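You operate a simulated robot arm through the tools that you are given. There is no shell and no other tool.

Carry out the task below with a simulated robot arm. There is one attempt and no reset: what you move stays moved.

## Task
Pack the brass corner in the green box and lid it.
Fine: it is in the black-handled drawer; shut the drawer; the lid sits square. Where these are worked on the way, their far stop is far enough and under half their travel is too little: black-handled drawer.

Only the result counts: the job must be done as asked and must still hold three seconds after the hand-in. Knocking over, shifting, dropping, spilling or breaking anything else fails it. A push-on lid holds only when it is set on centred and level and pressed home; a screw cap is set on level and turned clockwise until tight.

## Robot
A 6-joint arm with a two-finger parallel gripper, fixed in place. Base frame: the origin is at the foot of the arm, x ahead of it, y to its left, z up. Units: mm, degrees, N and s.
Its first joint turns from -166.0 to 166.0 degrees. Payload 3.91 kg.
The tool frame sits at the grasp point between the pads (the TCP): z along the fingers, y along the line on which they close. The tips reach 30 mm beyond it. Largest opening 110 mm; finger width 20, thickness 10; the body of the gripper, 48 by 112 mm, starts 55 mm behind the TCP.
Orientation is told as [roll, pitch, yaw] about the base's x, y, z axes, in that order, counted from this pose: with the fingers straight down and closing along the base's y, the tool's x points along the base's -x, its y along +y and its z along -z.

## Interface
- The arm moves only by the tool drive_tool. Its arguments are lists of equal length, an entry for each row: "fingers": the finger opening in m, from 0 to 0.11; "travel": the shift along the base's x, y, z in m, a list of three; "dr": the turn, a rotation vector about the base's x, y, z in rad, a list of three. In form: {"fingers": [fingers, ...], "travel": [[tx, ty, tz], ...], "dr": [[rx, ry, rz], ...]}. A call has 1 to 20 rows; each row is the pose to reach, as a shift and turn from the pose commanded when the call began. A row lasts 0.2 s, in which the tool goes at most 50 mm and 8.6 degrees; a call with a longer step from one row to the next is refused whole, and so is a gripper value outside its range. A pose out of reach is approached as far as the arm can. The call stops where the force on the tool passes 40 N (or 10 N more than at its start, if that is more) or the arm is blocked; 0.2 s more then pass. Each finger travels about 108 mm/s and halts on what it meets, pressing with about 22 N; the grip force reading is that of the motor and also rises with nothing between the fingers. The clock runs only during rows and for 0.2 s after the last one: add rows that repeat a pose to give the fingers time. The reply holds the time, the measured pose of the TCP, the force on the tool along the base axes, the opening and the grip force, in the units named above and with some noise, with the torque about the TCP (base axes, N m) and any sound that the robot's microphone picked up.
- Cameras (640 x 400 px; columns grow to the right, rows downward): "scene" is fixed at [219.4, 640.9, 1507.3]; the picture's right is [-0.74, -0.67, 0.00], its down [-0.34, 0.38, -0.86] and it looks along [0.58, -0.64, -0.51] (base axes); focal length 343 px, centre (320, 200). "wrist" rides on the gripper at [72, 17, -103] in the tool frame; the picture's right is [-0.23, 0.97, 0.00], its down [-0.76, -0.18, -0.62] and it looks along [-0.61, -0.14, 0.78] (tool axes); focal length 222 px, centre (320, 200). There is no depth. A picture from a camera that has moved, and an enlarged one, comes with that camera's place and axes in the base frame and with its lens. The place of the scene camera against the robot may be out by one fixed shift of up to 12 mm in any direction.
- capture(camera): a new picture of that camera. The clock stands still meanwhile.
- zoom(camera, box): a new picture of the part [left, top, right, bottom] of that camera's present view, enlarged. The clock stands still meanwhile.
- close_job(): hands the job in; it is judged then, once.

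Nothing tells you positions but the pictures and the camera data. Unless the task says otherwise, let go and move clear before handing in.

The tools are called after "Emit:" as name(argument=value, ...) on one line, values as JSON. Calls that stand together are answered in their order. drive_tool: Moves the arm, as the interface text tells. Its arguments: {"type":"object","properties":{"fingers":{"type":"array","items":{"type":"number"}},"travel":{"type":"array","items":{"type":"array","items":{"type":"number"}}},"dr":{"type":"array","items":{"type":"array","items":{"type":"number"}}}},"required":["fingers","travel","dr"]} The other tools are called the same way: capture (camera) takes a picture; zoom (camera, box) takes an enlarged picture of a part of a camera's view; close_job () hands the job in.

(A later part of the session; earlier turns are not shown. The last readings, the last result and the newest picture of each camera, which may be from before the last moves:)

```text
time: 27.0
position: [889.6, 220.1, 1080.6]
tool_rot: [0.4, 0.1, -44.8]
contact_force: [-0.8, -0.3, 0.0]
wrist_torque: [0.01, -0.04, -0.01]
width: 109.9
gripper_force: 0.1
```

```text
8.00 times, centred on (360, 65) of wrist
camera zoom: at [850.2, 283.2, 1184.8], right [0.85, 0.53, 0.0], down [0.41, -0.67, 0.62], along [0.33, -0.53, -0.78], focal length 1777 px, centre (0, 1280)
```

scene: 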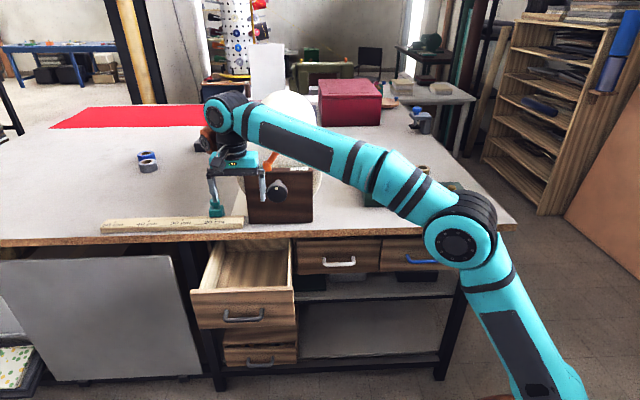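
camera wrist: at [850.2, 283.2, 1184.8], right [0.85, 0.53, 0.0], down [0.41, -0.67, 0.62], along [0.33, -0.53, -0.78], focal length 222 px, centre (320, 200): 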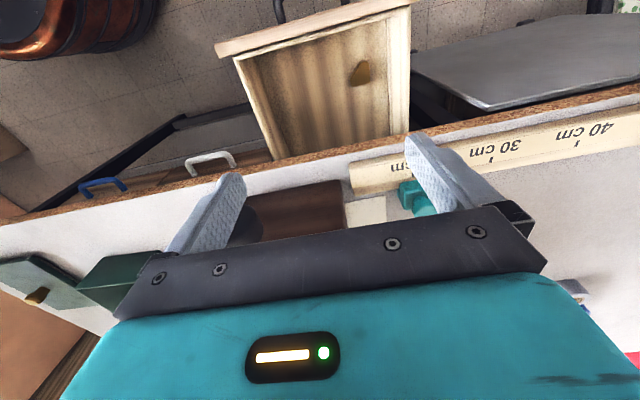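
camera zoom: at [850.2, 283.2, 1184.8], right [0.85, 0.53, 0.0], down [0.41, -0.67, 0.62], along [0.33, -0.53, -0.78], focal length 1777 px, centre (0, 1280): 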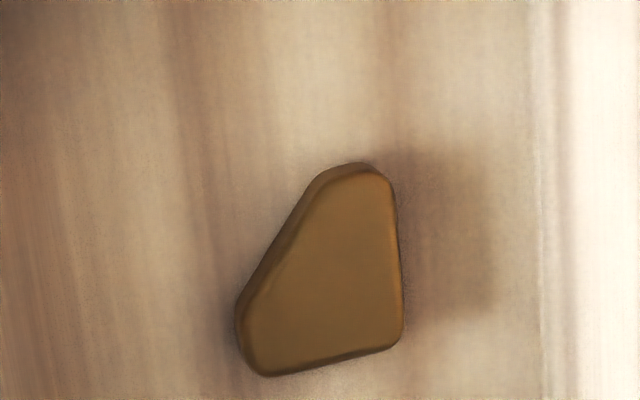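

The brass corner is an irregular triangular plate about 40 mm across, lying near (960,257), close to the drawer's far side wall. The camera would foul the front panel at this yaw. I'll turn the tool 90° so it closes along the drawer's depth and look from closer.

Emit:
drive_tool(fingers=[0.11, 0.11, 0.11, 0.11, 0.11, 0.11, 0.11, 0.11, 0.11, 0.11, 0.11, 0.11], travel=[[0.006, 0.004, -0.008], [0.012, 0.007, -0.016], [0.018, 0.011, -0.024], [0.024, 0.015, -0.032], [0.03, 0.018, -0.04], [0.037, 0.022, -0.048], [0.043, 0.026, -0.056], [0.049, 0.029, -0.064], [0.055, 0.033, -0.072], [0.061, 0.037, -0.08], [0.067, 0.04, -0.09], [0.073, 0.044, -0.1]], dr=[[0, 0, 0.1309], [0, 0, 0.2618], [0, 0, 0.3927], [0, 0, 0.5236], [0, 0, 0.6545], [0, 0, 0.7854], [0, 0, 0.9163], [0, 0, 1.0472], [0, 0, 1.1781], [0, 0, 1.309], [0, 0, 1.4399], [0, 0, 1.5708]])

Emit:
capture(camera="wrist")

Emit:
capture(camera="scene")

```text
time: 29.6
position: [962.8, 262.4, 979.8]
tool_rot: [0.3, 0.0, 45.2]
contact_force: [0.1, 0.1, -0.1]
wrist_torque: [0.04, -0.01, 0.0]
width: 110.2
gripper_force: 0.0
```

```text
taken
camera wrist: at [901.1, 224.4, 1084.2], right [-0.53, 0.85, 0.0], down [0.66, 0.41, 0.62], along [0.53, 0.33, -0.78], focal length 222 px, centre (320, 200)
```

wrist: 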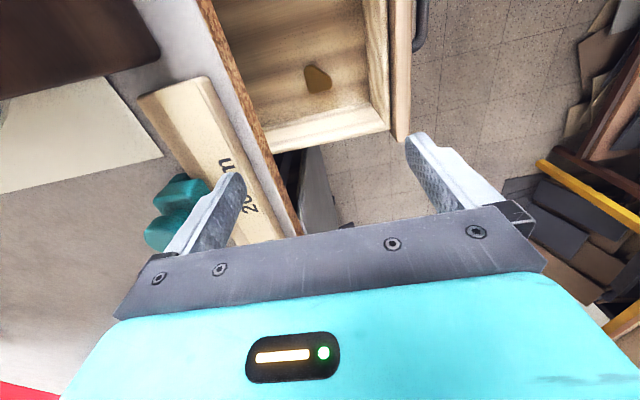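

```text
taken
```

scene: 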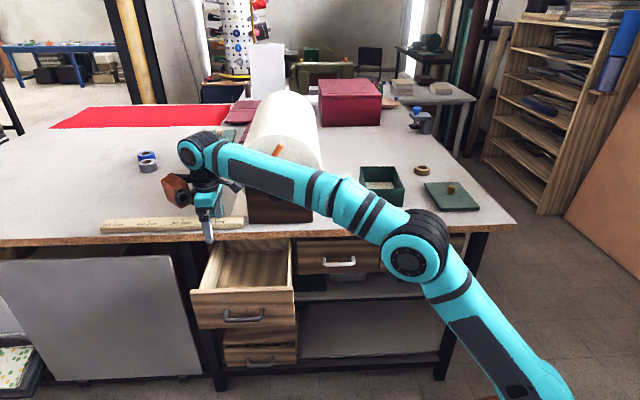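

The view is clear with the part between the fingers. A brown housing beside the gripper could matter when I go down into the drawer, so I'll look at it and at the part more closely.

Emit:
zoom(camera="scene", box=[140, 120, 300, 220])

Emit:
zoom(camera="wrist", box=[220, 20, 420, 145])

Emit:
zoom(camera="wrist", box=[280, 50, 360, 100])

```text
4.00 times, centred on (220, 170) of scene
camera zoom: at [219.4, 640.9, 1507.3], right [-0.74, -0.67, 0.0], down [-0.34, 0.38, -0.86], along [0.58, -0.64, -0.51], focal length 1371 px, centre (720, 320)
```

zoom: 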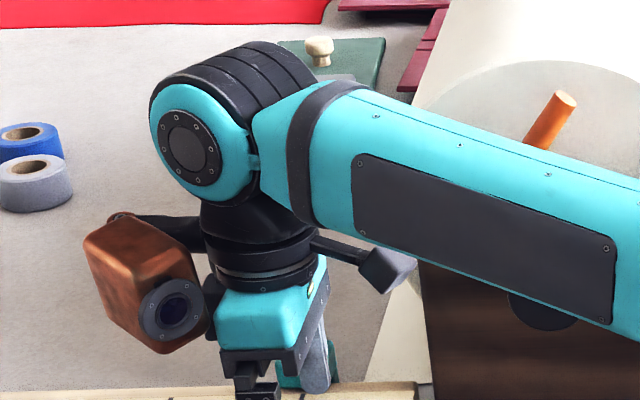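

```text
3.20 times, centred on (320, 82) of wrist
camera zoom: at [901.1, 224.4, 1084.2], right [-0.53, 0.85, 0.0], down [0.66, 0.41, 0.62], along [0.53, 0.33, -0.78], focal length 711 px, centre (320, 576)
```

zoom: 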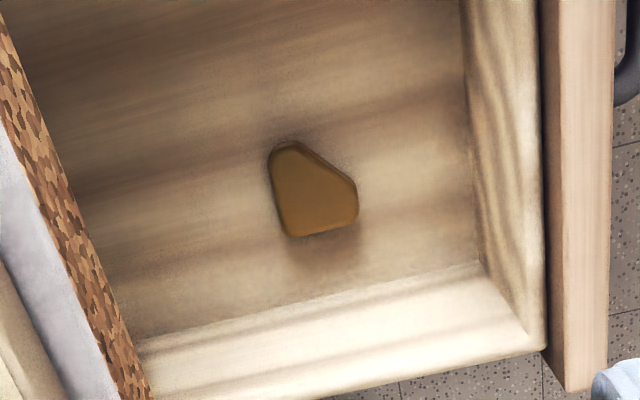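

```text
8.00 times, centred on (320, 75) of wrist
camera zoom: at [901.1, 224.4, 1084.2], right [-0.53, 0.85, 0.0], down [0.66, 0.41, 0.62], along [0.53, 0.33, -0.78], focal length 1777 px, centre (320, 1200)
```

zoom: 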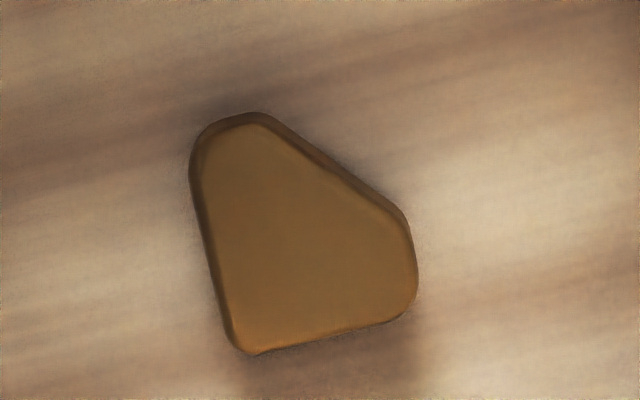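

I see two fittings on the wrist: the dark camera cube and a brown housing. The plate lies square to the drawer with right-angle corners. The gap between the drawer front and the bench edge is tight, so I'll measure both edges more closely.

Emit:
zoom(camera="wrist", box=[200, 0, 300, 62])

Emit:
zoom(camera="wrist", box=[340, 80, 440, 142])

Emit:
zoom(camera="scene", box=[180, 230, 300, 305])

Emit:
zoom(camera="scene", box=[150, 140, 260, 209])

```text
6.40 times, centred on (250, 31) of wrist
camera zoom: at [901.1, 224.4, 1084.2], right [-0.53, 0.85, 0.0], down [0.66, 0.41, 0.62], along [0.53, 0.33, -0.78], focal length 1422 px, centre (768, 1282)
```

zoom: 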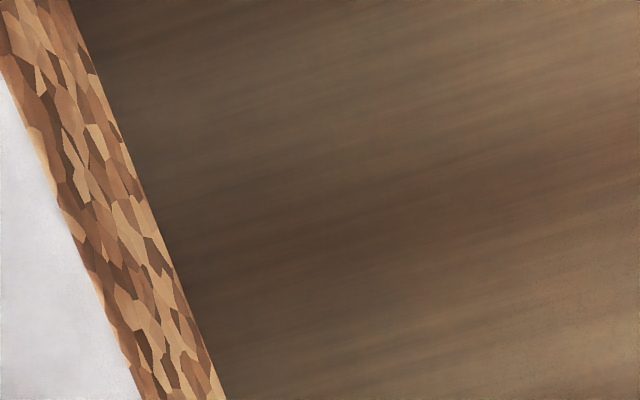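

```text
6.40 times, centred on (390, 111) of wrist
camera zoom: at [901.1, 224.4, 1084.2], right [-0.53, 0.85, 0.0], down [0.66, 0.41, 0.62], along [0.53, 0.33, -0.78], focal length 1422 px, centre (-128, 770)
```

zoom: 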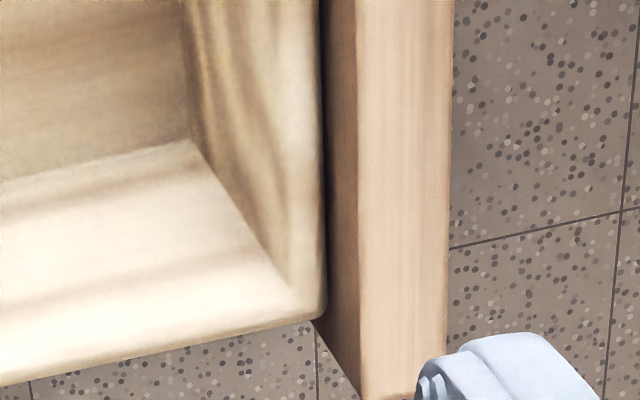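

```text
5.33 times, centred on (240, 268) of scene
camera zoom: at [219.4, 640.9, 1507.3], right [-0.74, -0.67, 0.0], down [-0.34, 0.38, -0.86], along [0.58, -0.64, -0.51], focal length 1828 px, centre (747, -160)
```

zoom: 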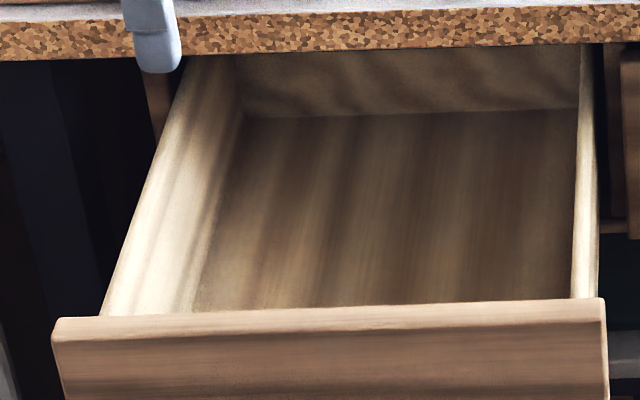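

```text
5.80 times, centred on (205, 174) of scene
camera zoom: at [219.4, 640.9, 1507.3], right [-0.74, -0.67, 0.0], down [-0.34, 0.38, -0.86], along [0.58, -0.64, -0.51], focal length 1987 px, centre (987, 348)
```

zoom: 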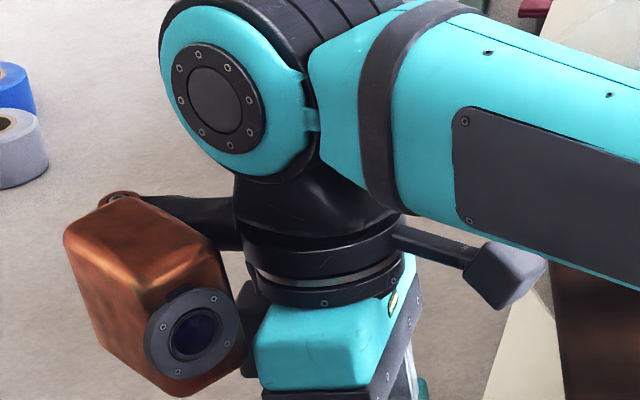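

The part lies flat at about d 478–515 mm out from the base along the drawer's depth, roughly 43 mm clear of the bench edge and 60 mm clear of the front panel. I'll lean the tool 10° toward the drawer's middle for clearance and come part of the way down over it.

Emit:
drive_tool(fingers=[0.1, 0.09, 0.08, 0.07, 0.07, 0.07, 0.07], travel=[[0.001, -0.002, -0.01], [0.002, -0.004, -0.02], [0.003, -0.0064, -0.04], [0.0031, -0.0064, -0.065], [0.0031, -0.0064, -0.09], [0.0031, -0.0064, -0.115], [0.0031, -0.0064, -0.14]], dr=[[0.041, -0.041, 0], [0.082, -0.082, 0], [0.1234, -0.1234, 0], [0.1234, -0.1234, 0], [0.1234, -0.1234, 0], [0.1234, -0.1234, 0], [0.1234, -0.1234, 0]])

Emit:
capture(camera="wrist")

Emit:
zoom(camera="scene", box=[140, 150, 300, 250])

```text
time: 30.9
position: [966.8, 257.2, 902.9]
tool_rot: [-0.3, -10.8, 45.3]
contact_force: [-0.1, 0.3, 13.0]
wrist_torque: [-0.55, -0.33, -0.02]
width: 69.6
gripper_force: 0.1
stopped in row 6: the force on the tool passed its limit at 62 N (the readings are from after the stop); the commanded pose is now the measured one
```

```text
taken
camera wrist: at [890.8, 205.4, 991.5], right [-0.53, 0.84, 0.04], down [0.57, 0.33, 0.76], along [0.63, 0.43, -0.65], focal length 222 px, centre (320, 200)
```

wrist: 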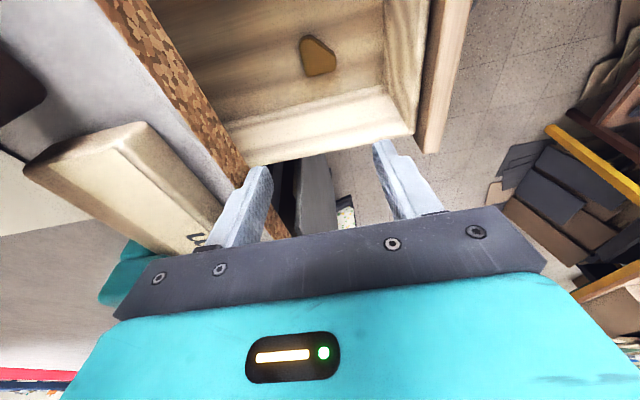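

```text
4.00 times, centred on (220, 200) of scene
camera zoom: at [219.4, 640.9, 1507.3], right [-0.74, -0.67, 0.0], down [-0.34, 0.38, -0.86], along [0.58, -0.64, -0.51], focal length 1371 px, centre (720, 200)
```

zoom: 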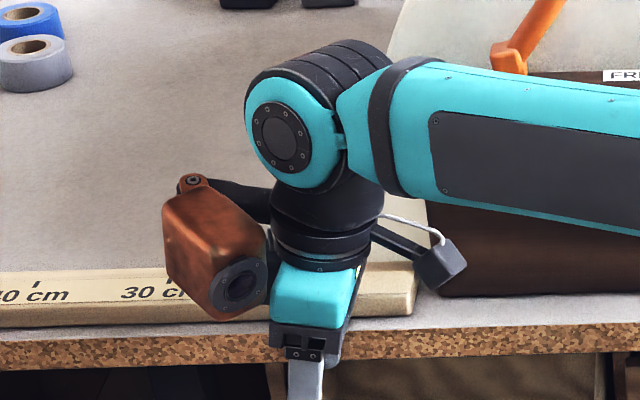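

The tool stopped on contact at z≈903. The torque puts the contact at the inner fingertip, about 48 mm bench-ward of the TCP, so it probably touched the bench edge. I'll look closely before I move.

Emit:
zoom(camera="wrist", box=[170, 130, 290, 205])

Emit:
zoom(camera="scene", box=[190, 210, 250, 248])

Emit:
zoom(camera="wrist", box=[90, 0, 290, 125])

```text
5.33 times, centred on (230, 168) of wrist
camera zoom: at [890.8, 205.4, 991.5], right [-0.53, 0.84, 0.04], down [0.57, 0.33, 0.76], along [0.63, 0.43, -0.65], focal length 1185 px, centre (800, 373)
```

zoom: 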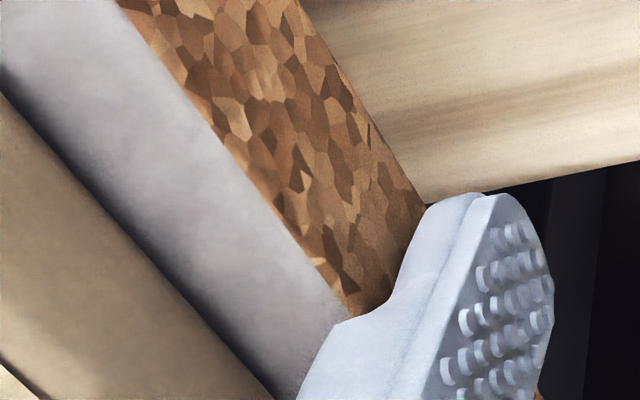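

```text
10.53 times, centred on (220, 229) of scene
camera zoom: at [219.4, 640.9, 1507.3], right [-0.74, -0.67, 0.0], down [-0.34, 0.38, -0.86], along [0.58, -0.64, -0.51], focal length 3608 px, centre (1373, -105)
```

zoom: 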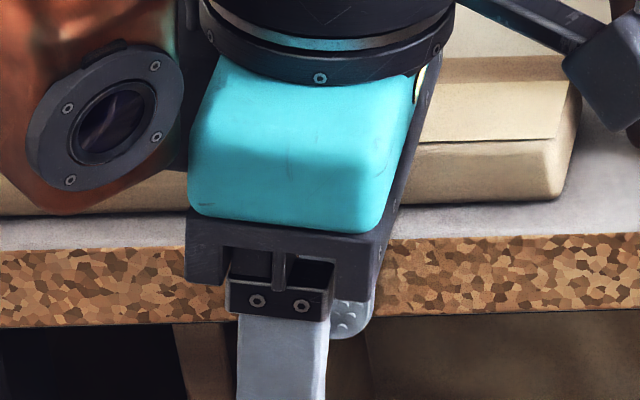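

```text
3.20 times, centred on (190, 62) of wrist
camera zoom: at [890.8, 205.4, 991.5], right [-0.53, 0.84, 0.04], down [0.57, 0.33, 0.76], along [0.63, 0.43, -0.65], focal length 711 px, centre (736, 640)
```

zoom: 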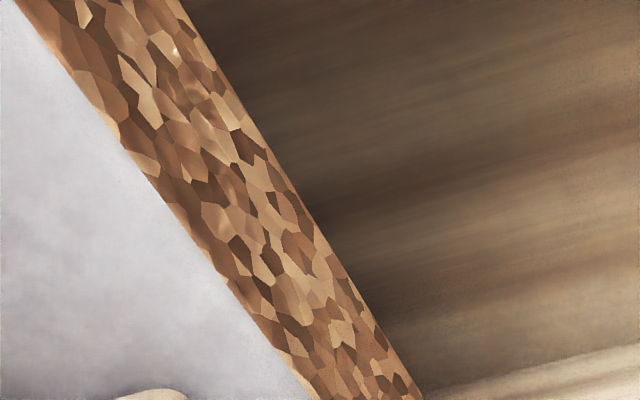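

The inner finger's thicker upper part met the bench edge; nothing has moved. I'll lift, turn the yaw to about 30° to slim the tool's depth, recentre between bench edge and front panel, and narrow the fingers.

Emit:
drive_tool(fingers=[0.07, 0.065, 0.06, 0.058, 0.058], travel=[[0, 0, 0.03], [-0.004, 0.002, 0.06], [-0.008, 0.004, 0.075], [-0.0117, 0.0053, 0.077], [-0.0117, 0.0053, 0.077]], dr=[[0, 0, 0], [0, 0, -0.09], [0, 0, -0.18], [0, 0, -0.267], [0, 0, -0.267]])

Emit:
capture(camera="wrist")

Emit:
zoom(camera="scene", box=[140, 120, 300, 220])

```text
time: 32.0
position: [955.9, 261.9, 978.5]
tool_rot: [-0.3, -10.7, 29.8]
contact_force: [-0.4, -0.5, 0.2]
wrist_torque: [-0.01, -0.01, -0.01]
width: 58.0
gripper_force: 0.1
```

```text
taken
camera wrist: at [869.0, 232.5, 1067.0], right [-0.29, 0.96, 0.04], down [0.64, 0.16, 0.75], along [0.71, 0.24, -0.66], focal length 222 px, centre (320, 200)
```

wrist: 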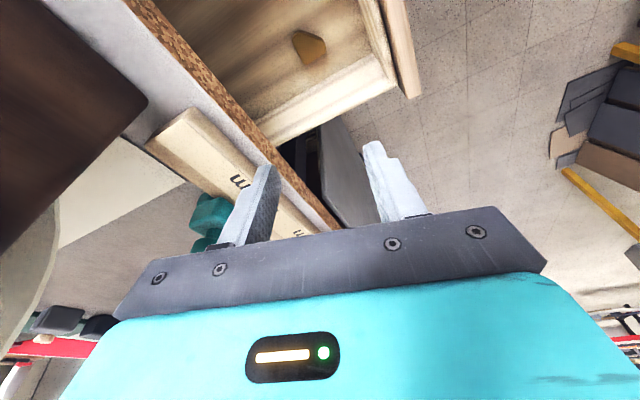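

```text
4.00 times, centred on (220, 170) of scene
camera zoom: at [219.4, 640.9, 1507.3], right [-0.74, -0.67, 0.0], down [-0.34, 0.38, -0.86], along [0.58, -0.64, -0.51], focal length 1371 px, centre (720, 320)
```

zoom: 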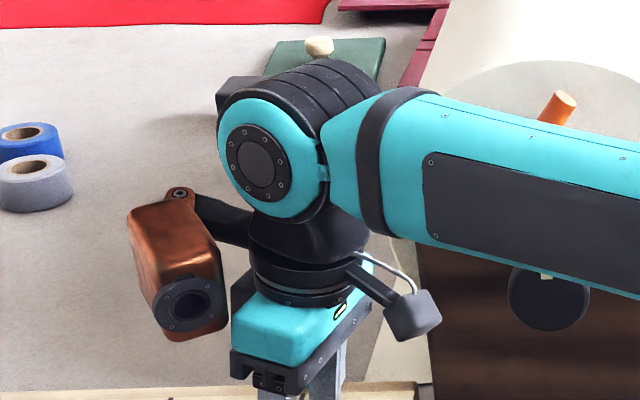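

The tool is now at yaw 30° with a 10° lean and clear of everything. I'll measure the bench edge and front panel once more from this view before I go down.

Emit:
zoom(camera="wrist", box=[180, 20, 300, 95])

Emit:
zoom(camera="wrist", box=[330, 0, 450, 100])

```text
5.33 times, centred on (240, 58) of wrist
camera zoom: at [869.0, 232.5, 1067.0], right [-0.29, 0.96, 0.04], down [0.64, 0.16, 0.75], along [0.71, 0.24, -0.66], focal length 1185 px, centre (747, 960)
```

zoom: 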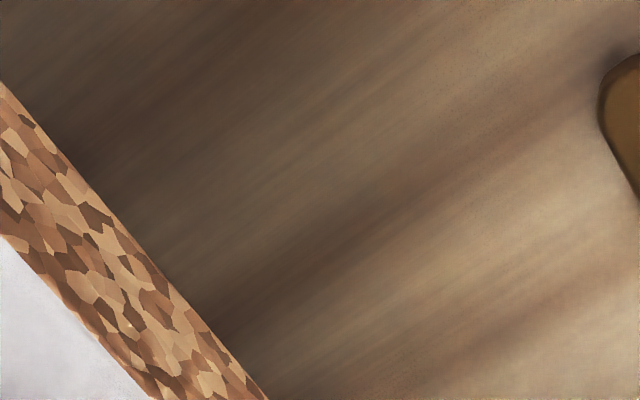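

```text
4.00 times, centred on (390, 50) of wrist
camera zoom: at [869.0, 232.5, 1067.0], right [-0.29, 0.96, 0.04], down [0.64, 0.16, 0.75], along [0.71, 0.24, -0.66], focal length 888 px, centre (40, 800)
```

zoom: 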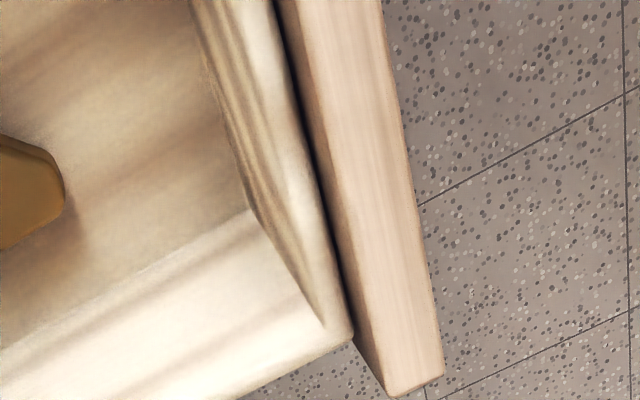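

The bench edge is at d≈556 and the front panel's inner edge at d≈410, which leaves about 6 mm on each side. I'll shift 2 mm and descend to z 860 first.

Emit:
drive_tool(fingers=[0.058, 0.058, 0.058, 0.058, 0.058, 0.058], travel=[[0.0019, -0.002, -0.02], [0.0019, -0.002, -0.04], [0.0019, -0.002, -0.06], [0.0019, -0.002, -0.08], [0.0019, -0.002, -0.1], [0.0019, -0.002, -0.118]], dr=[[0, 0, 0], [0, 0, 0], [0, 0, 0], [0, 0, 0], [0, 0, 0], [0, 0, 0]])

Emit:
capture(camera="wrist")

Emit:
zoom(camera="scene", box=[140, 170, 300, 270])

```text
time: 33.5
position: [958.1, 260.5, 859.4]
tool_rot: [-0.2, -10.7, 30.1]
contact_force: [-0.1, -0.6, 0.4]
wrist_torque: [0.0, -0.03, -0.01]
width: 58.0
gripper_force: 0.1
```

```text
taken
camera wrist: at [871.0, 230.5, 948.5], right [-0.29, 0.96, 0.04], down [0.64, 0.16, 0.75], along [0.71, 0.25, -0.66], focal length 222 px, centre (320, 200)
```

wrist: 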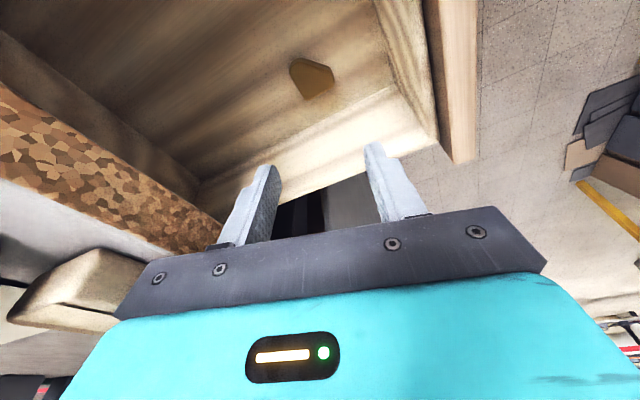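

```text
4.00 times, centred on (220, 220) of scene
camera zoom: at [219.4, 640.9, 1507.3], right [-0.74, -0.67, 0.0], down [-0.34, 0.38, -0.86], along [0.58, -0.64, -0.51], focal length 1371 px, centre (720, 120)
```

zoom: 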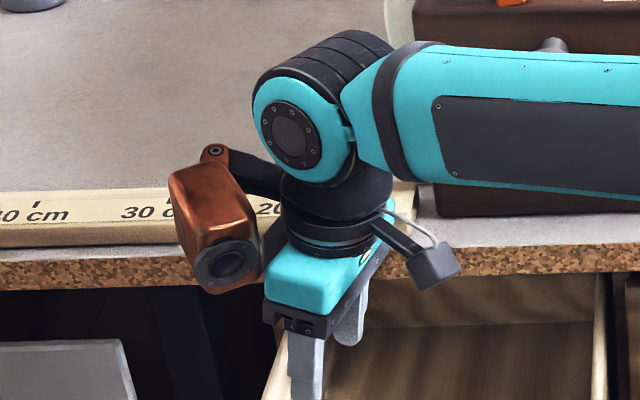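

The fingers are past the bench edge with no contact. I'll check the part's outline from here.

Emit:
zoom(camera="wrist", box=[260, 40, 360, 102])

Emit:
zoom(camera="wrist", box=[200, 60, 460, 222])

```text
6.40 times, centred on (310, 71) of wrist
camera zoom: at [871.0, 230.5, 948.5], right [-0.29, 0.96, 0.04], down [0.64, 0.16, 0.75], along [0.71, 0.25, -0.66], focal length 1422 px, centre (384, 1026)
```

zoom: 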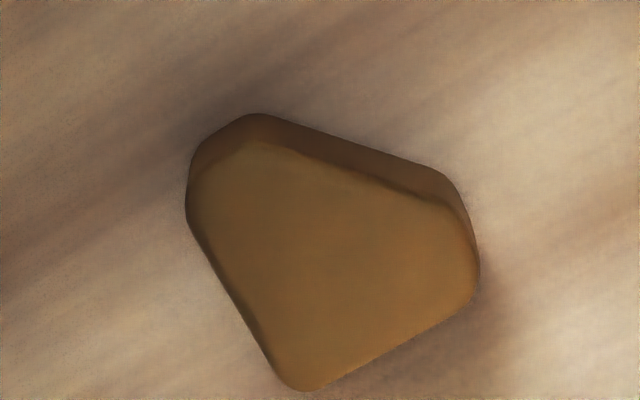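

```text
2.46 times, centred on (330, 141) of wrist
camera zoom: at [871.0, 230.5, 948.5], right [-0.29, 0.96, 0.04], down [0.64, 0.16, 0.75], along [0.71, 0.25, -0.66], focal length 547 px, centre (295, 345)
```

zoom: 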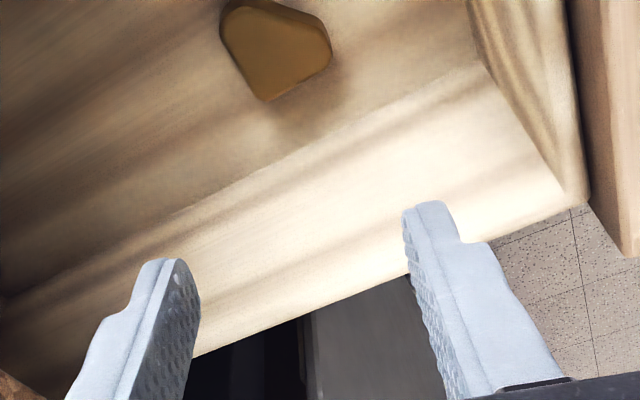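

The part's top is at z≈695, about 36×37 mm and 15 mm thick, centred near d 494. I'm aligned within 2 mm, so I'll descend slowly with the body going past the bench edge.

Emit:
drive_tool(fingers=[0.058, 0.058, 0.058, 0.058, 0.058, 0.058, 0.058, 0.058, 0.058], travel=[[0.001, 0.001, -0.01], [0.001, 0.001, -0.022], [0.001, 0.001, -0.034], [0.001, 0.001, -0.046], [0.001, 0.001, -0.058], [0.001, 0.001, -0.07], [0.001, 0.001, -0.082], [0.001, 0.001, -0.094], [0.001, 0.001, -0.104]], dr=[[0, 0, 0], [0, 0, 0], [0, 0, 0], [0, 0, 0], [0, 0, 0], [0, 0, 0], [0, 0, 0], [0, 0, 0], [0, 0, 0]])

Emit:
capture(camera="wrist")

Emit:
zoom(camera="scene", box=[140, 190, 300, 290])

```text
time: 35.5
position: [957.9, 260.9, 755.7]
tool_rot: [-0.2, -10.6, 30.0]
contact_force: [0.5, -0.3, 0.2]
wrist_torque: [-0.02, 0.01, -0.02]
width: 58.2
gripper_force: 0.1
```

```text
taken
camera wrist: at [871.6, 231.4, 844.4], right [-0.29, 0.96, 0.04], down [0.64, 0.16, 0.75], along [0.71, 0.25, -0.66], focal length 222 px, centre (320, 200)
```

wrist: 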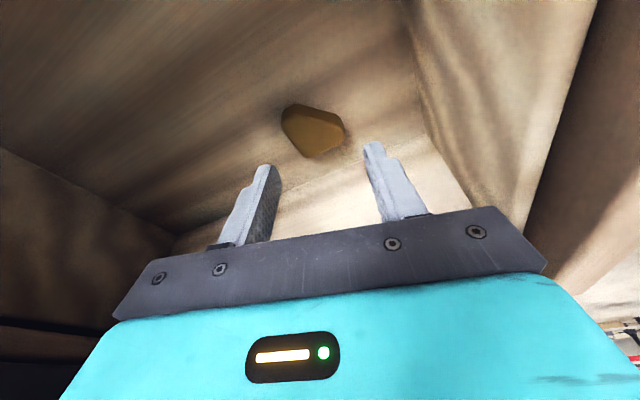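

```text
4.00 times, centred on (220, 240) of scene
camera zoom: at [219.4, 640.9, 1507.3], right [-0.74, -0.67, 0.0], down [-0.34, 0.38, -0.86], along [0.58, -0.64, -0.51], focal length 1371 px, centre (720, 40)
```

zoom: 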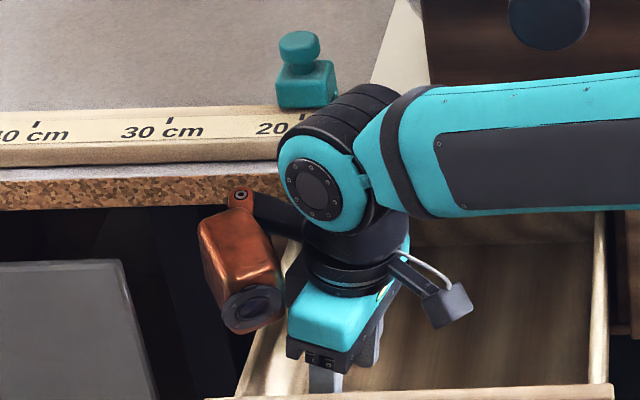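

No contact so far at z 756. I'll go down the last 40 mm in small steps.

Emit:
drive_tool(fingers=[0.058, 0.058, 0.058, 0.058, 0.058, 0.058], travel=[[0.0005, 0.0005, -0.008], [0.0005, 0.0005, -0.016], [0.0005, 0.0005, -0.024], [0.0005, 0.0005, -0.03], [0.0005, 0.0005, -0.035], [0.0005, 0.0005, -0.039]], dr=[[0, 0, 0], [0, 0, 0], [0, 0, 0], [0, 0, 0], [0, 0, 0], [0, 0, 0]])

Emit:
capture(camera="wrist")

Emit:
zoom(camera="wrist", box=[220, 90, 440, 228])

Emit:
zoom(camera="scene", box=[140, 190, 300, 290])

```text
time: 36.9
position: [958.2, 262.0, 715.9]
tool_rot: [-0.2, -10.7, 30.1]
contact_force: [-0.7, 0.5, -0.5]
wrist_torque: [0.03, 0.0, -0.02]
width: 58.4
gripper_force: 0.1
```

```text
taken
camera wrist: at [872.0, 232.0, 805.6], right [-0.29, 0.96, 0.04], down [0.64, 0.16, 0.75], along [0.71, 0.25, -0.66], focal length 222 px, centre (320, 200)
```

wrist: 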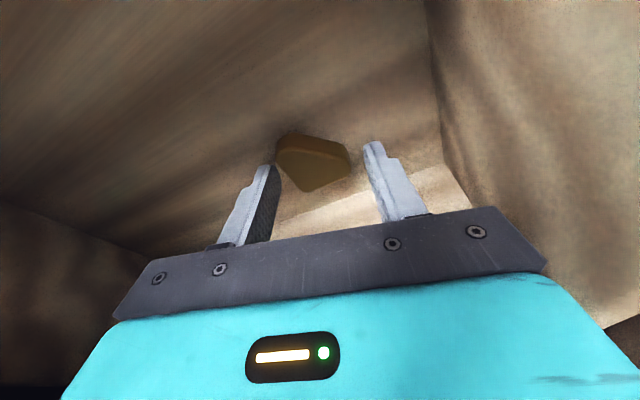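

```text
2.90 times, centred on (330, 159) of wrist
camera zoom: at [872.0, 232.0, 805.6], right [-0.29, 0.96, 0.04], down [0.64, 0.16, 0.75], along [0.71, 0.25, -0.66], focal length 644 px, centre (291, 319)
```

zoom: 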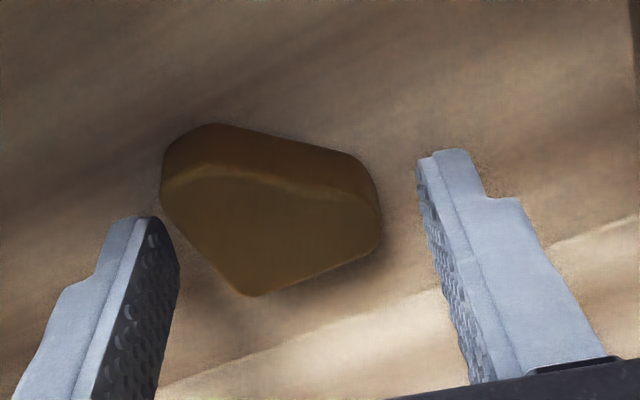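

```text
4.00 times, centred on (220, 240) of scene
camera zoom: at [219.4, 640.9, 1507.3], right [-0.74, -0.67, 0.0], down [-0.34, 0.38, -0.86], along [0.58, -0.64, -0.51], focal length 1371 px, centre (720, 40)
```

zoom: 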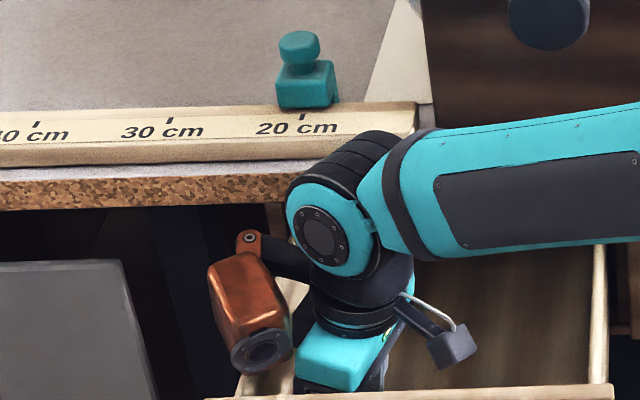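

The fingers straddle the part and the pads line up with its two parallel faces. I'll close on it.

Emit:
drive_tool(fingers=[0.045, 0.035, 0.025, 0.015, 0.01, 0.01], travel=[[0, 0, 0], [0, 0, 0], [0, 0, 0], [0, 0, 0], [0, 0, 0], [0, 0, 0]], dr=[[0, 0, 0], [0, 0, 0], [0, 0, 0], [0, 0, 0], [0, 0, 0], [0, 0, 0]])

Emit:
zoom(camera="wrist", box=[220, 90, 440, 228])

```text
time: 38.2
position: [958.0, 262.0, 715.0]
tool_rot: [-0.2, -10.6, 30.0]
contact_force: [0.9, 0.6, 0.0]
wrist_torque: [-0.02, 0.01, 0.01]
width: 39.2
gripper_force: 21.8
```

```text
2.90 times, centred on (330, 159) of wrist
camera zoom: at [872.0, 232.0, 805.6], right [-0.29, 0.96, 0.04], down [0.64, 0.16, 0.75], along [0.71, 0.25, -0.66], focal length 644 px, centre (291, 319)
```

zoom: 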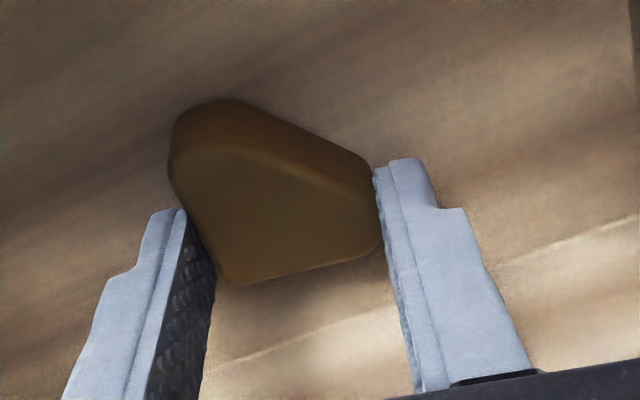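

It's gripped at 39 mm with about 22 N. I'll lift straight back up along the path I came down and check that the part comes along.

Emit:
drive_tool(fingers=[0.01, 0.01, 0.01, 0.01, 0.01, 0.01], travel=[[0, 0, 0.005], [0, 0, 0.012], [0, 0, 0.02], [0, 0, 0.03], [0, 0, 0.04], [0, 0, 0.05]], dr=[[0, 0, 0], [0, 0, 0], [0, 0, 0], [0, 0, 0], [0, 0, 0], [0, 0, 0]])

Emit:
zoom(camera="wrist", box=[220, 90, 440, 228])

```text
time: 39.6
position: [957.5, 262.5, 767.0]
tool_rot: [-0.1, -10.7, 30.0]
contact_force: [-0.8, -0.4, 0.2]
wrist_torque: [0.0, 0.0, 0.01]
width: 9.8
gripper_force: 0.0
```

```text
2.90 times, centred on (330, 159) of wrist
camera zoom: at [871.9, 232.6, 856.1], right [-0.29, 0.96, 0.04], down [0.64, 0.16, 0.75], along [0.71, 0.25, -0.66], focal length 644 px, centre (291, 319)
```

zoom: 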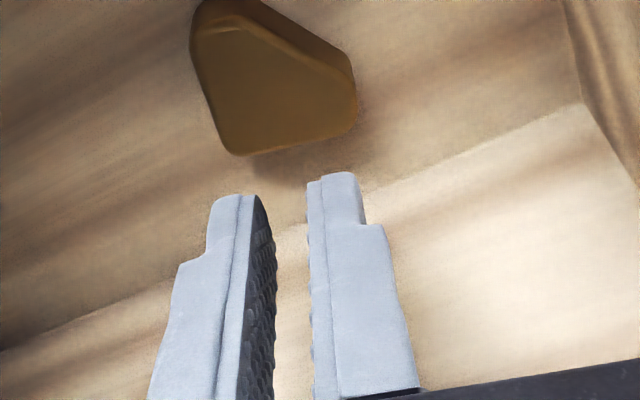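

The part slipped out: the grip was too shallow on its bevelled top, and it turned about 14° to match the fingers. I'll reopen, cut the lean to 5°, recentre, and go deeper this time.

Emit:
drive_tool(fingers=[0.03, 0.05, 0.06, 0.06, 0.06, 0.06, 0.06, 0.06, 0.06, 0.06], travel=[[0, 0, 0], [0.003, 0.0015, 0], [0.0054, 0.0028, 0], [0.0054, 0.0028, -0.01], [0.0054, 0.0028, -0.02], [0.0054, 0.0028, -0.03], [0.0054, 0.0028, -0.04], [0.0054, 0.0028, -0.047], [0.0054, 0.0028, -0.051], [0.0054, 0.0028, -0.054]], dr=[[0, 0, 0], [-0.025, 0.043, 0], [-0.0497, 0.0862, 0], [-0.0497, 0.0862, 0], [-0.0497, 0.0862, 0], [-0.0497, 0.0862, 0], [-0.0497, 0.0862, 0], [-0.0497, 0.0862, 0], [-0.0497, 0.0862, 0], [-0.0497, 0.0862, 0]])

Emit:
zoom(camera="wrist", box=[220, 90, 440, 228])

Emit:
zoom(camera="scene", box=[160, 220, 300, 308])

```text
time: 41.9
position: [964.2, 264.5, 711.6]
tool_rot: [-0.3, -5.0, 30.0]
contact_force: [0.1, -0.1, -0.1]
wrist_torque: [-0.02, -0.01, 0.01]
width: 60.0
gripper_force: 0.0
```

```text
2.90 times, centred on (330, 159) of wrist
camera zoom: at [885.5, 239.5, 809.6], right [-0.29, 0.96, 0.02], down [0.7, 0.2, 0.69], along [0.65, 0.21, -0.73], focal length 644 px, centre (291, 319)
```

zoom: 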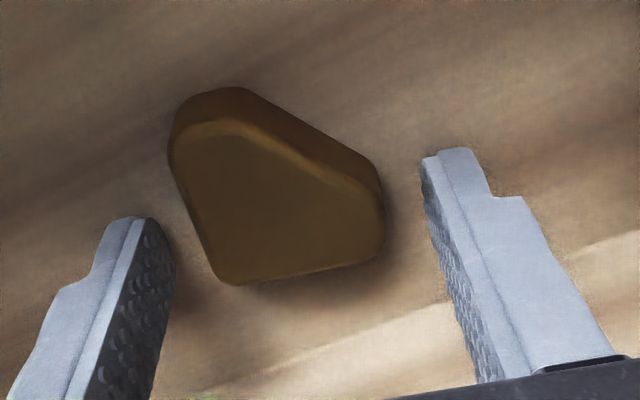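

```text
4.55 times, centred on (230, 264) of scene
camera zoom: at [219.4, 640.9, 1507.3], right [-0.74, -0.67, 0.0], down [-0.34, 0.38, -0.86], along [0.58, -0.64, -0.51], focal length 1558 px, centre (729, -91)
```

zoom: 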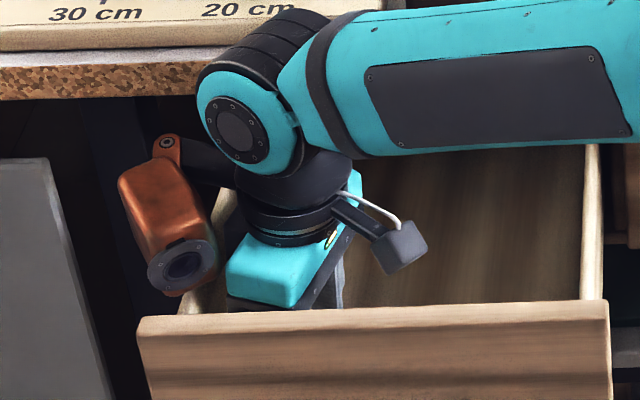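

No contact at z 712, and the tips now reach nearly to the drawer floor with the part turned parallel to the pads. I'll nudge 4 mm toward its wide end and close again.

Emit:
drive_tool(fingers=[0.06, 0.05, 0.04, 0.03, 0.02, 0.01, 0.0, 0.0], travel=[[0.0028, 0.0028, -0.0005], [0.0028, 0.0028, -0.001], [0.0028, 0.0028, -0.001], [0.0028, 0.0028, -0.001], [0.0028, 0.0028, -0.001], [0.0028, 0.0028, -0.001], [0.0028, 0.0028, -0.001], [0.0028, 0.0028, -0.001]], dr=[[0, 0, 0], [0, 0, 0], [0, 0, 0], [0, 0, 0], [0, 0, 0], [0, 0, 0], [0, 0, 0], [0, 0, 0]])

Emit:
zoom(camera="wrist", box=[220, 90, 440, 228])

```text
time: 43.6
position: [966.7, 266.6, 711.3]
tool_rot: [-0.2, -5.1, 29.8]
contact_force: [1.5, 1.1, 6.1]
wrist_torque: [0.09, 0.07, -0.04]
width: 38.9
gripper_force: 21.9
```

```text
2.90 times, centred on (330, 159) of wrist
camera zoom: at [888.4, 242.4, 809.4], right [-0.29, 0.96, 0.02], down [0.7, 0.2, 0.69], along [0.66, 0.21, -0.73], focal length 644 px, centre (291, 319)
```

zoom: 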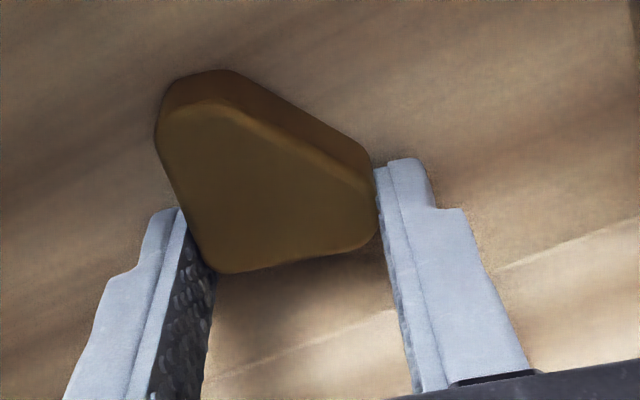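

It's gripped at 38.9 mm, deeper than before, with the tips just touching the floor. I'll lift very gently and check the width.

Emit:
drive_tool(fingers=[0.0, 0.0, 0.0, 0.0, 0.0], travel=[[0, 0, 0.002], [0, 0, 0.004], [0, 0, 0.007], [0, 0, 0.01], [0, 0, 0.013]], dr=[[0, 0, 0], [0, 0, 0], [0, 0, 0], [0, 0, 0], [0, 0, 0]])

Emit:
zoom(camera="wrist", box=[220, 90, 440, 228])

```text
time: 44.9
position: [966.1, 266.0, 724.5]
tool_rot: [-0.1, -4.9, 30.0]
contact_force: [0.2, 0.5, 0.0]
wrist_torque: [-0.02, 0.02, 0.01]
width: 38.9
gripper_force: 21.7
```

```text
2.90 times, centred on (330, 159) of wrist
camera zoom: at [888.4, 241.9, 822.0], right [-0.29, 0.96, 0.02], down [0.7, 0.2, 0.69], along [0.65, 0.21, -0.73], focal length 644 px, centre (291, 319)
```

zoom: 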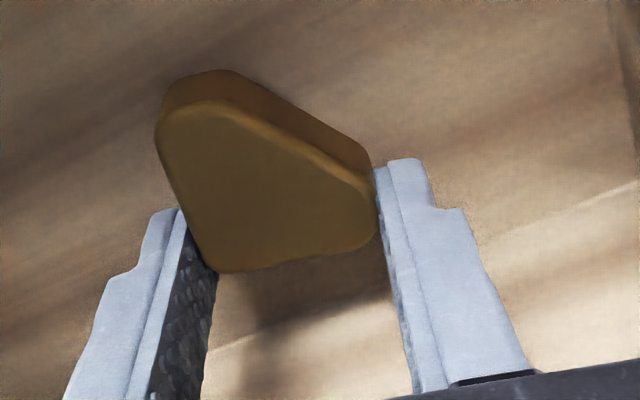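

The part is coming up, but the pads hold only its ends. I'll set it back down, shift 5 mm for a fuller bite, and regrip.

Emit:
drive_tool(fingers=[0.0, 0.0, 0.0, 0.02, 0.05, 0.055, 0.055, 0.055, 0.055, 0.04, 0.03, 0.02, 0.01, 0.0, 0.0], travel=[[0, 0, -0.005], [0, 0, -0.009], [0, 0, -0.012], [0, 0, -0.012], [0, 0, -0.012], [0, 0, -0.012], [-0.002, -0.002, -0.012], [-0.0038, -0.0038, -0.012], [-0.0038, -0.0038, -0.013], [-0.0038, -0.0038, -0.013], [-0.0038, -0.0038, -0.013], [-0.0038, -0.0038, -0.013], [-0.0038, -0.0038, -0.013], [-0.0038, -0.0038, -0.013], [-0.0038, -0.0038, -0.013]], dr=[[0, 0, 0], [0, 0, 0], [0, 0, 0], [0, 0, 0], [0, 0, 0], [0, 0, 0], [0, 0, 0], [0, 0, 0], [0, 0, 0], [0, 0, 0], [0, 0, 0], [0, 0, 0], [0, 0, 0], [0, 0, 0], [0, 0, 0]])

Emit:
zoom(camera="wrist", box=[220, 90, 440, 228])

```text
time: 48.0
position: [962.3, 263.2, 711.8]
tool_rot: [-0.3, -5.0, 30.0]
contact_force: [1.0, 1.9, 6.2]
wrist_torque: [0.1, 0.08, -0.06]
width: 38.9
gripper_force: 22.0
```

```text
2.90 times, centred on (330, 159) of wrist
camera zoom: at [884.3, 238.5, 809.4], right [-0.29, 0.96, 0.02], down [0.7, 0.2, 0.69], along [0.66, 0.21, -0.73], focal length 644 px, centre (291, 319)
```

zoom: 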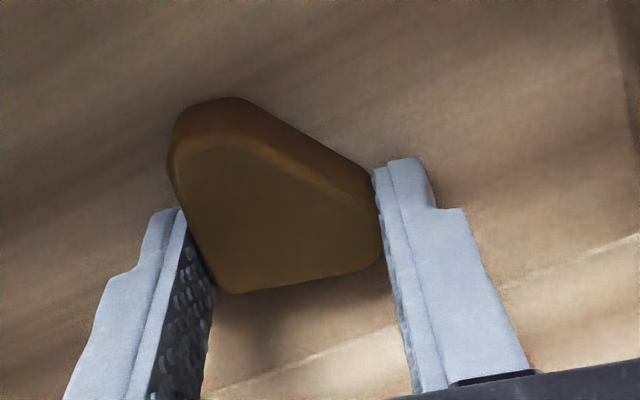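

This is a fuller bite, flush at 38.9 mm. I'll lift gently.

Emit:
drive_tool(fingers=[0.0, 0.0, 0.0, 0.0, 0.0, 0.0, 0.0], travel=[[0, 0, 0.002], [0, 0, 0.005], [0, 0, 0.01], [0, 0, 0.016], [0, 0, 0.024], [0, 0, 0.032], [0, 0, 0.04]], dr=[[0, 0, 0], [0, 0, 0], [0, 0, 0], [0, 0, 0], [0, 0, 0], [0, 0, 0], [0, 0, 0]])

Emit:
zoom(camera="wrist", box=[220, 90, 440, 228])

```text
time: 49.6
position: [963.6, 263.5, 751.7]
tool_rot: [-0.2, -5.0, 30.0]
contact_force: [-0.2, 0.6, -0.4]
wrist_torque: [-0.03, 0.0, 0.01]
width: 38.6
gripper_force: 22.3
```

```text
2.90 times, centred on (330, 159) of wrist
camera zoom: at [885.0, 238.5, 849.1], right [-0.29, 0.96, 0.02], down [0.7, 0.2, 0.69], along [0.66, 0.21, -0.73], focal length 644 px, centre (291, 319)
```

zoom: 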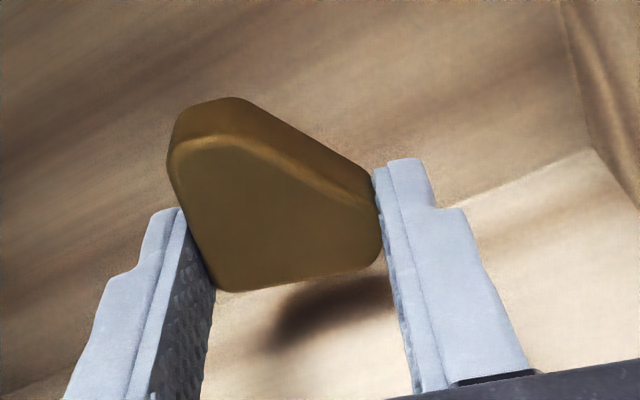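

The part is held securely, 40 mm up. I'll go on lifting straight clear of the drawer and bench edge.

Emit:
drive_tool(fingers=[0.0, 0.0, 0.0, 0.0, 0.0, 0.0, 0.0, 0.0, 0.0, 0.0, 0.0, 0.0, 0.0, 0.0, 0.0, 0.0, 0.0, 0.0], travel=[[0, 0, 0.012], [0, 0, 0.026], [0, 0, 0.04], [0, 0, 0.055], [0, 0, 0.07], [0, 0, 0.085], [0, 0, 0.1], [0, 0, 0.115], [0, 0, 0.13], [0, 0, 0.145], [0, 0, 0.162], [0, 0, 0.18], [0, 0, 0.2], [0, 0, 0.22], [0, 0, 0.24], [0, 0, 0.26], [0, 0, 0.28], [0, 0, 0.3]], dr=[[0, 0, 0], [0, 0, 0], [0, 0, 0], [0, 0, 0], [0, 0, 0], [0, 0, 0], [0, 0, 0], [0, 0, 0], [0, 0, 0], [0, 0, 0], [0, 0, 0], [0, 0, 0], [0, 0, 0], [0, 0, 0], [0, 0, 0], [0, 0, 0], [0, 0, 0], [0, 0, 0]])

Emit:
capture(camera="wrist")

Emit:
capture(camera="scene")

```text
time: 50.2
position: [960.9, 264.0, 765.1]
tool_rot: [0.1, -4.3, 29.9]
contact_force: [-3.9, -0.4, -7.5]
wrist_torque: [0.31, -0.11, -0.19]
width: 38.8
gripper_force: 22.4
stopped in row 2: the force on the tool passed its limit at 58 N (the readings are from after the stop); the commanded pose is now the measured one
```

```text
taken
camera wrist: at [883.9, 238.6, 864.3], right [-0.29, 0.96, 0.02], down [0.71, 0.2, 0.68], along [0.65, 0.21, -0.73], focal length 222 px, centre (320, 200)
```

wrist: 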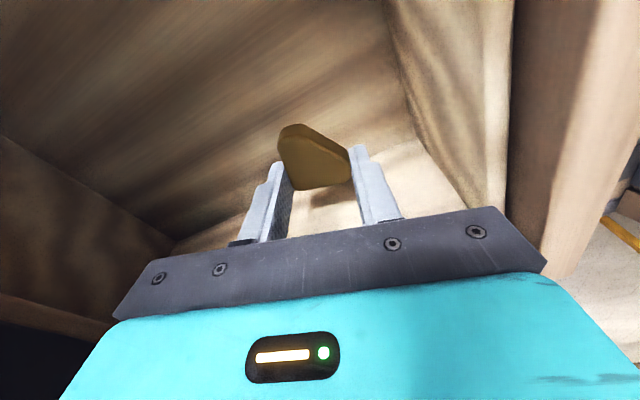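

```text
taken
```

scene: 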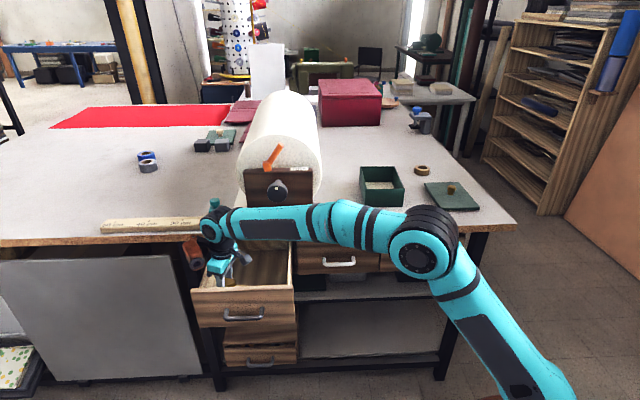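

The part is still held, but the top of the gripper body caught under the bench edge (the contact is on the bench side). I'll dip 4 mm, move 14 mm away from the bench, then lift.

Emit:
drive_tool(fingers=[0.0, 0.0, 0.0, 0.0, 0.0, 0.0, 0.0, 0.0], travel=[[0.001, -0.001, -0.004], [-0.002, 0.002, -0.004], [-0.006, 0.006, -0.004], [-0.01, 0.01, -0.004], [-0.01, 0.01, 0.002], [-0.01, 0.01, 0.01], [-0.01, 0.01, 0.02], [-0.01, 0.01, 0.03]], dr=[[0, 0, 0], [0, 0, 0], [0, 0, 0], [0, 0, 0], [0, 0, 0], [0, 0, 0], [0, 0, 0], [0, 0, 0]])

Emit:
capture(camera="wrist")

Emit:
zoom(camera="scene", box=[160, 190, 320, 290])

```text
time: 52.0
position: [950.8, 274.1, 796.3]
tool_rot: [0.0, -4.4, 29.9]
contact_force: [0.1, 0.2, -0.2]
wrist_torque: [0.01, 0.03, -0.02]
width: 38.8
gripper_force: 22.0
```

```text
taken
camera wrist: at [874.2, 248.9, 895.5], right [-0.29, 0.96, 0.02], down [0.71, 0.2, 0.68], along [0.65, 0.21, -0.73], focal length 222 px, centre (320, 200)
```

wrist: 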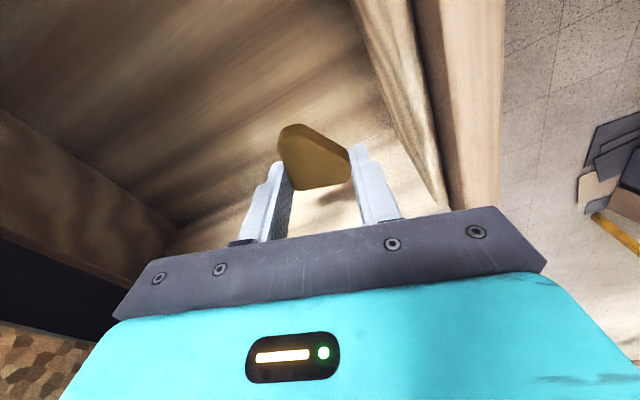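

```text
4.00 times, centred on (240, 240) of scene
camera zoom: at [219.4, 640.9, 1507.3], right [-0.74, -0.67, 0.0], down [-0.34, 0.38, -0.86], along [0.58, -0.64, -0.51], focal length 1371 px, centre (640, 40)
```

zoom: 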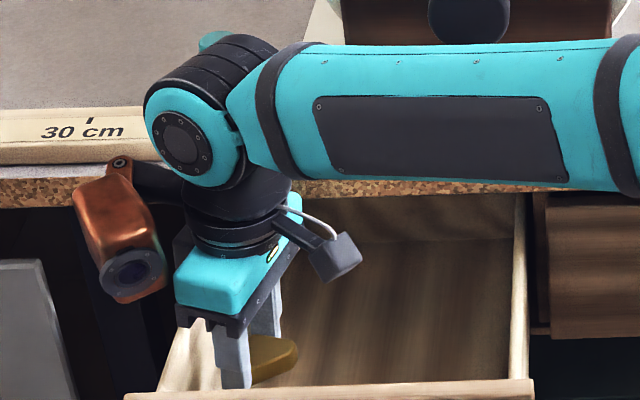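

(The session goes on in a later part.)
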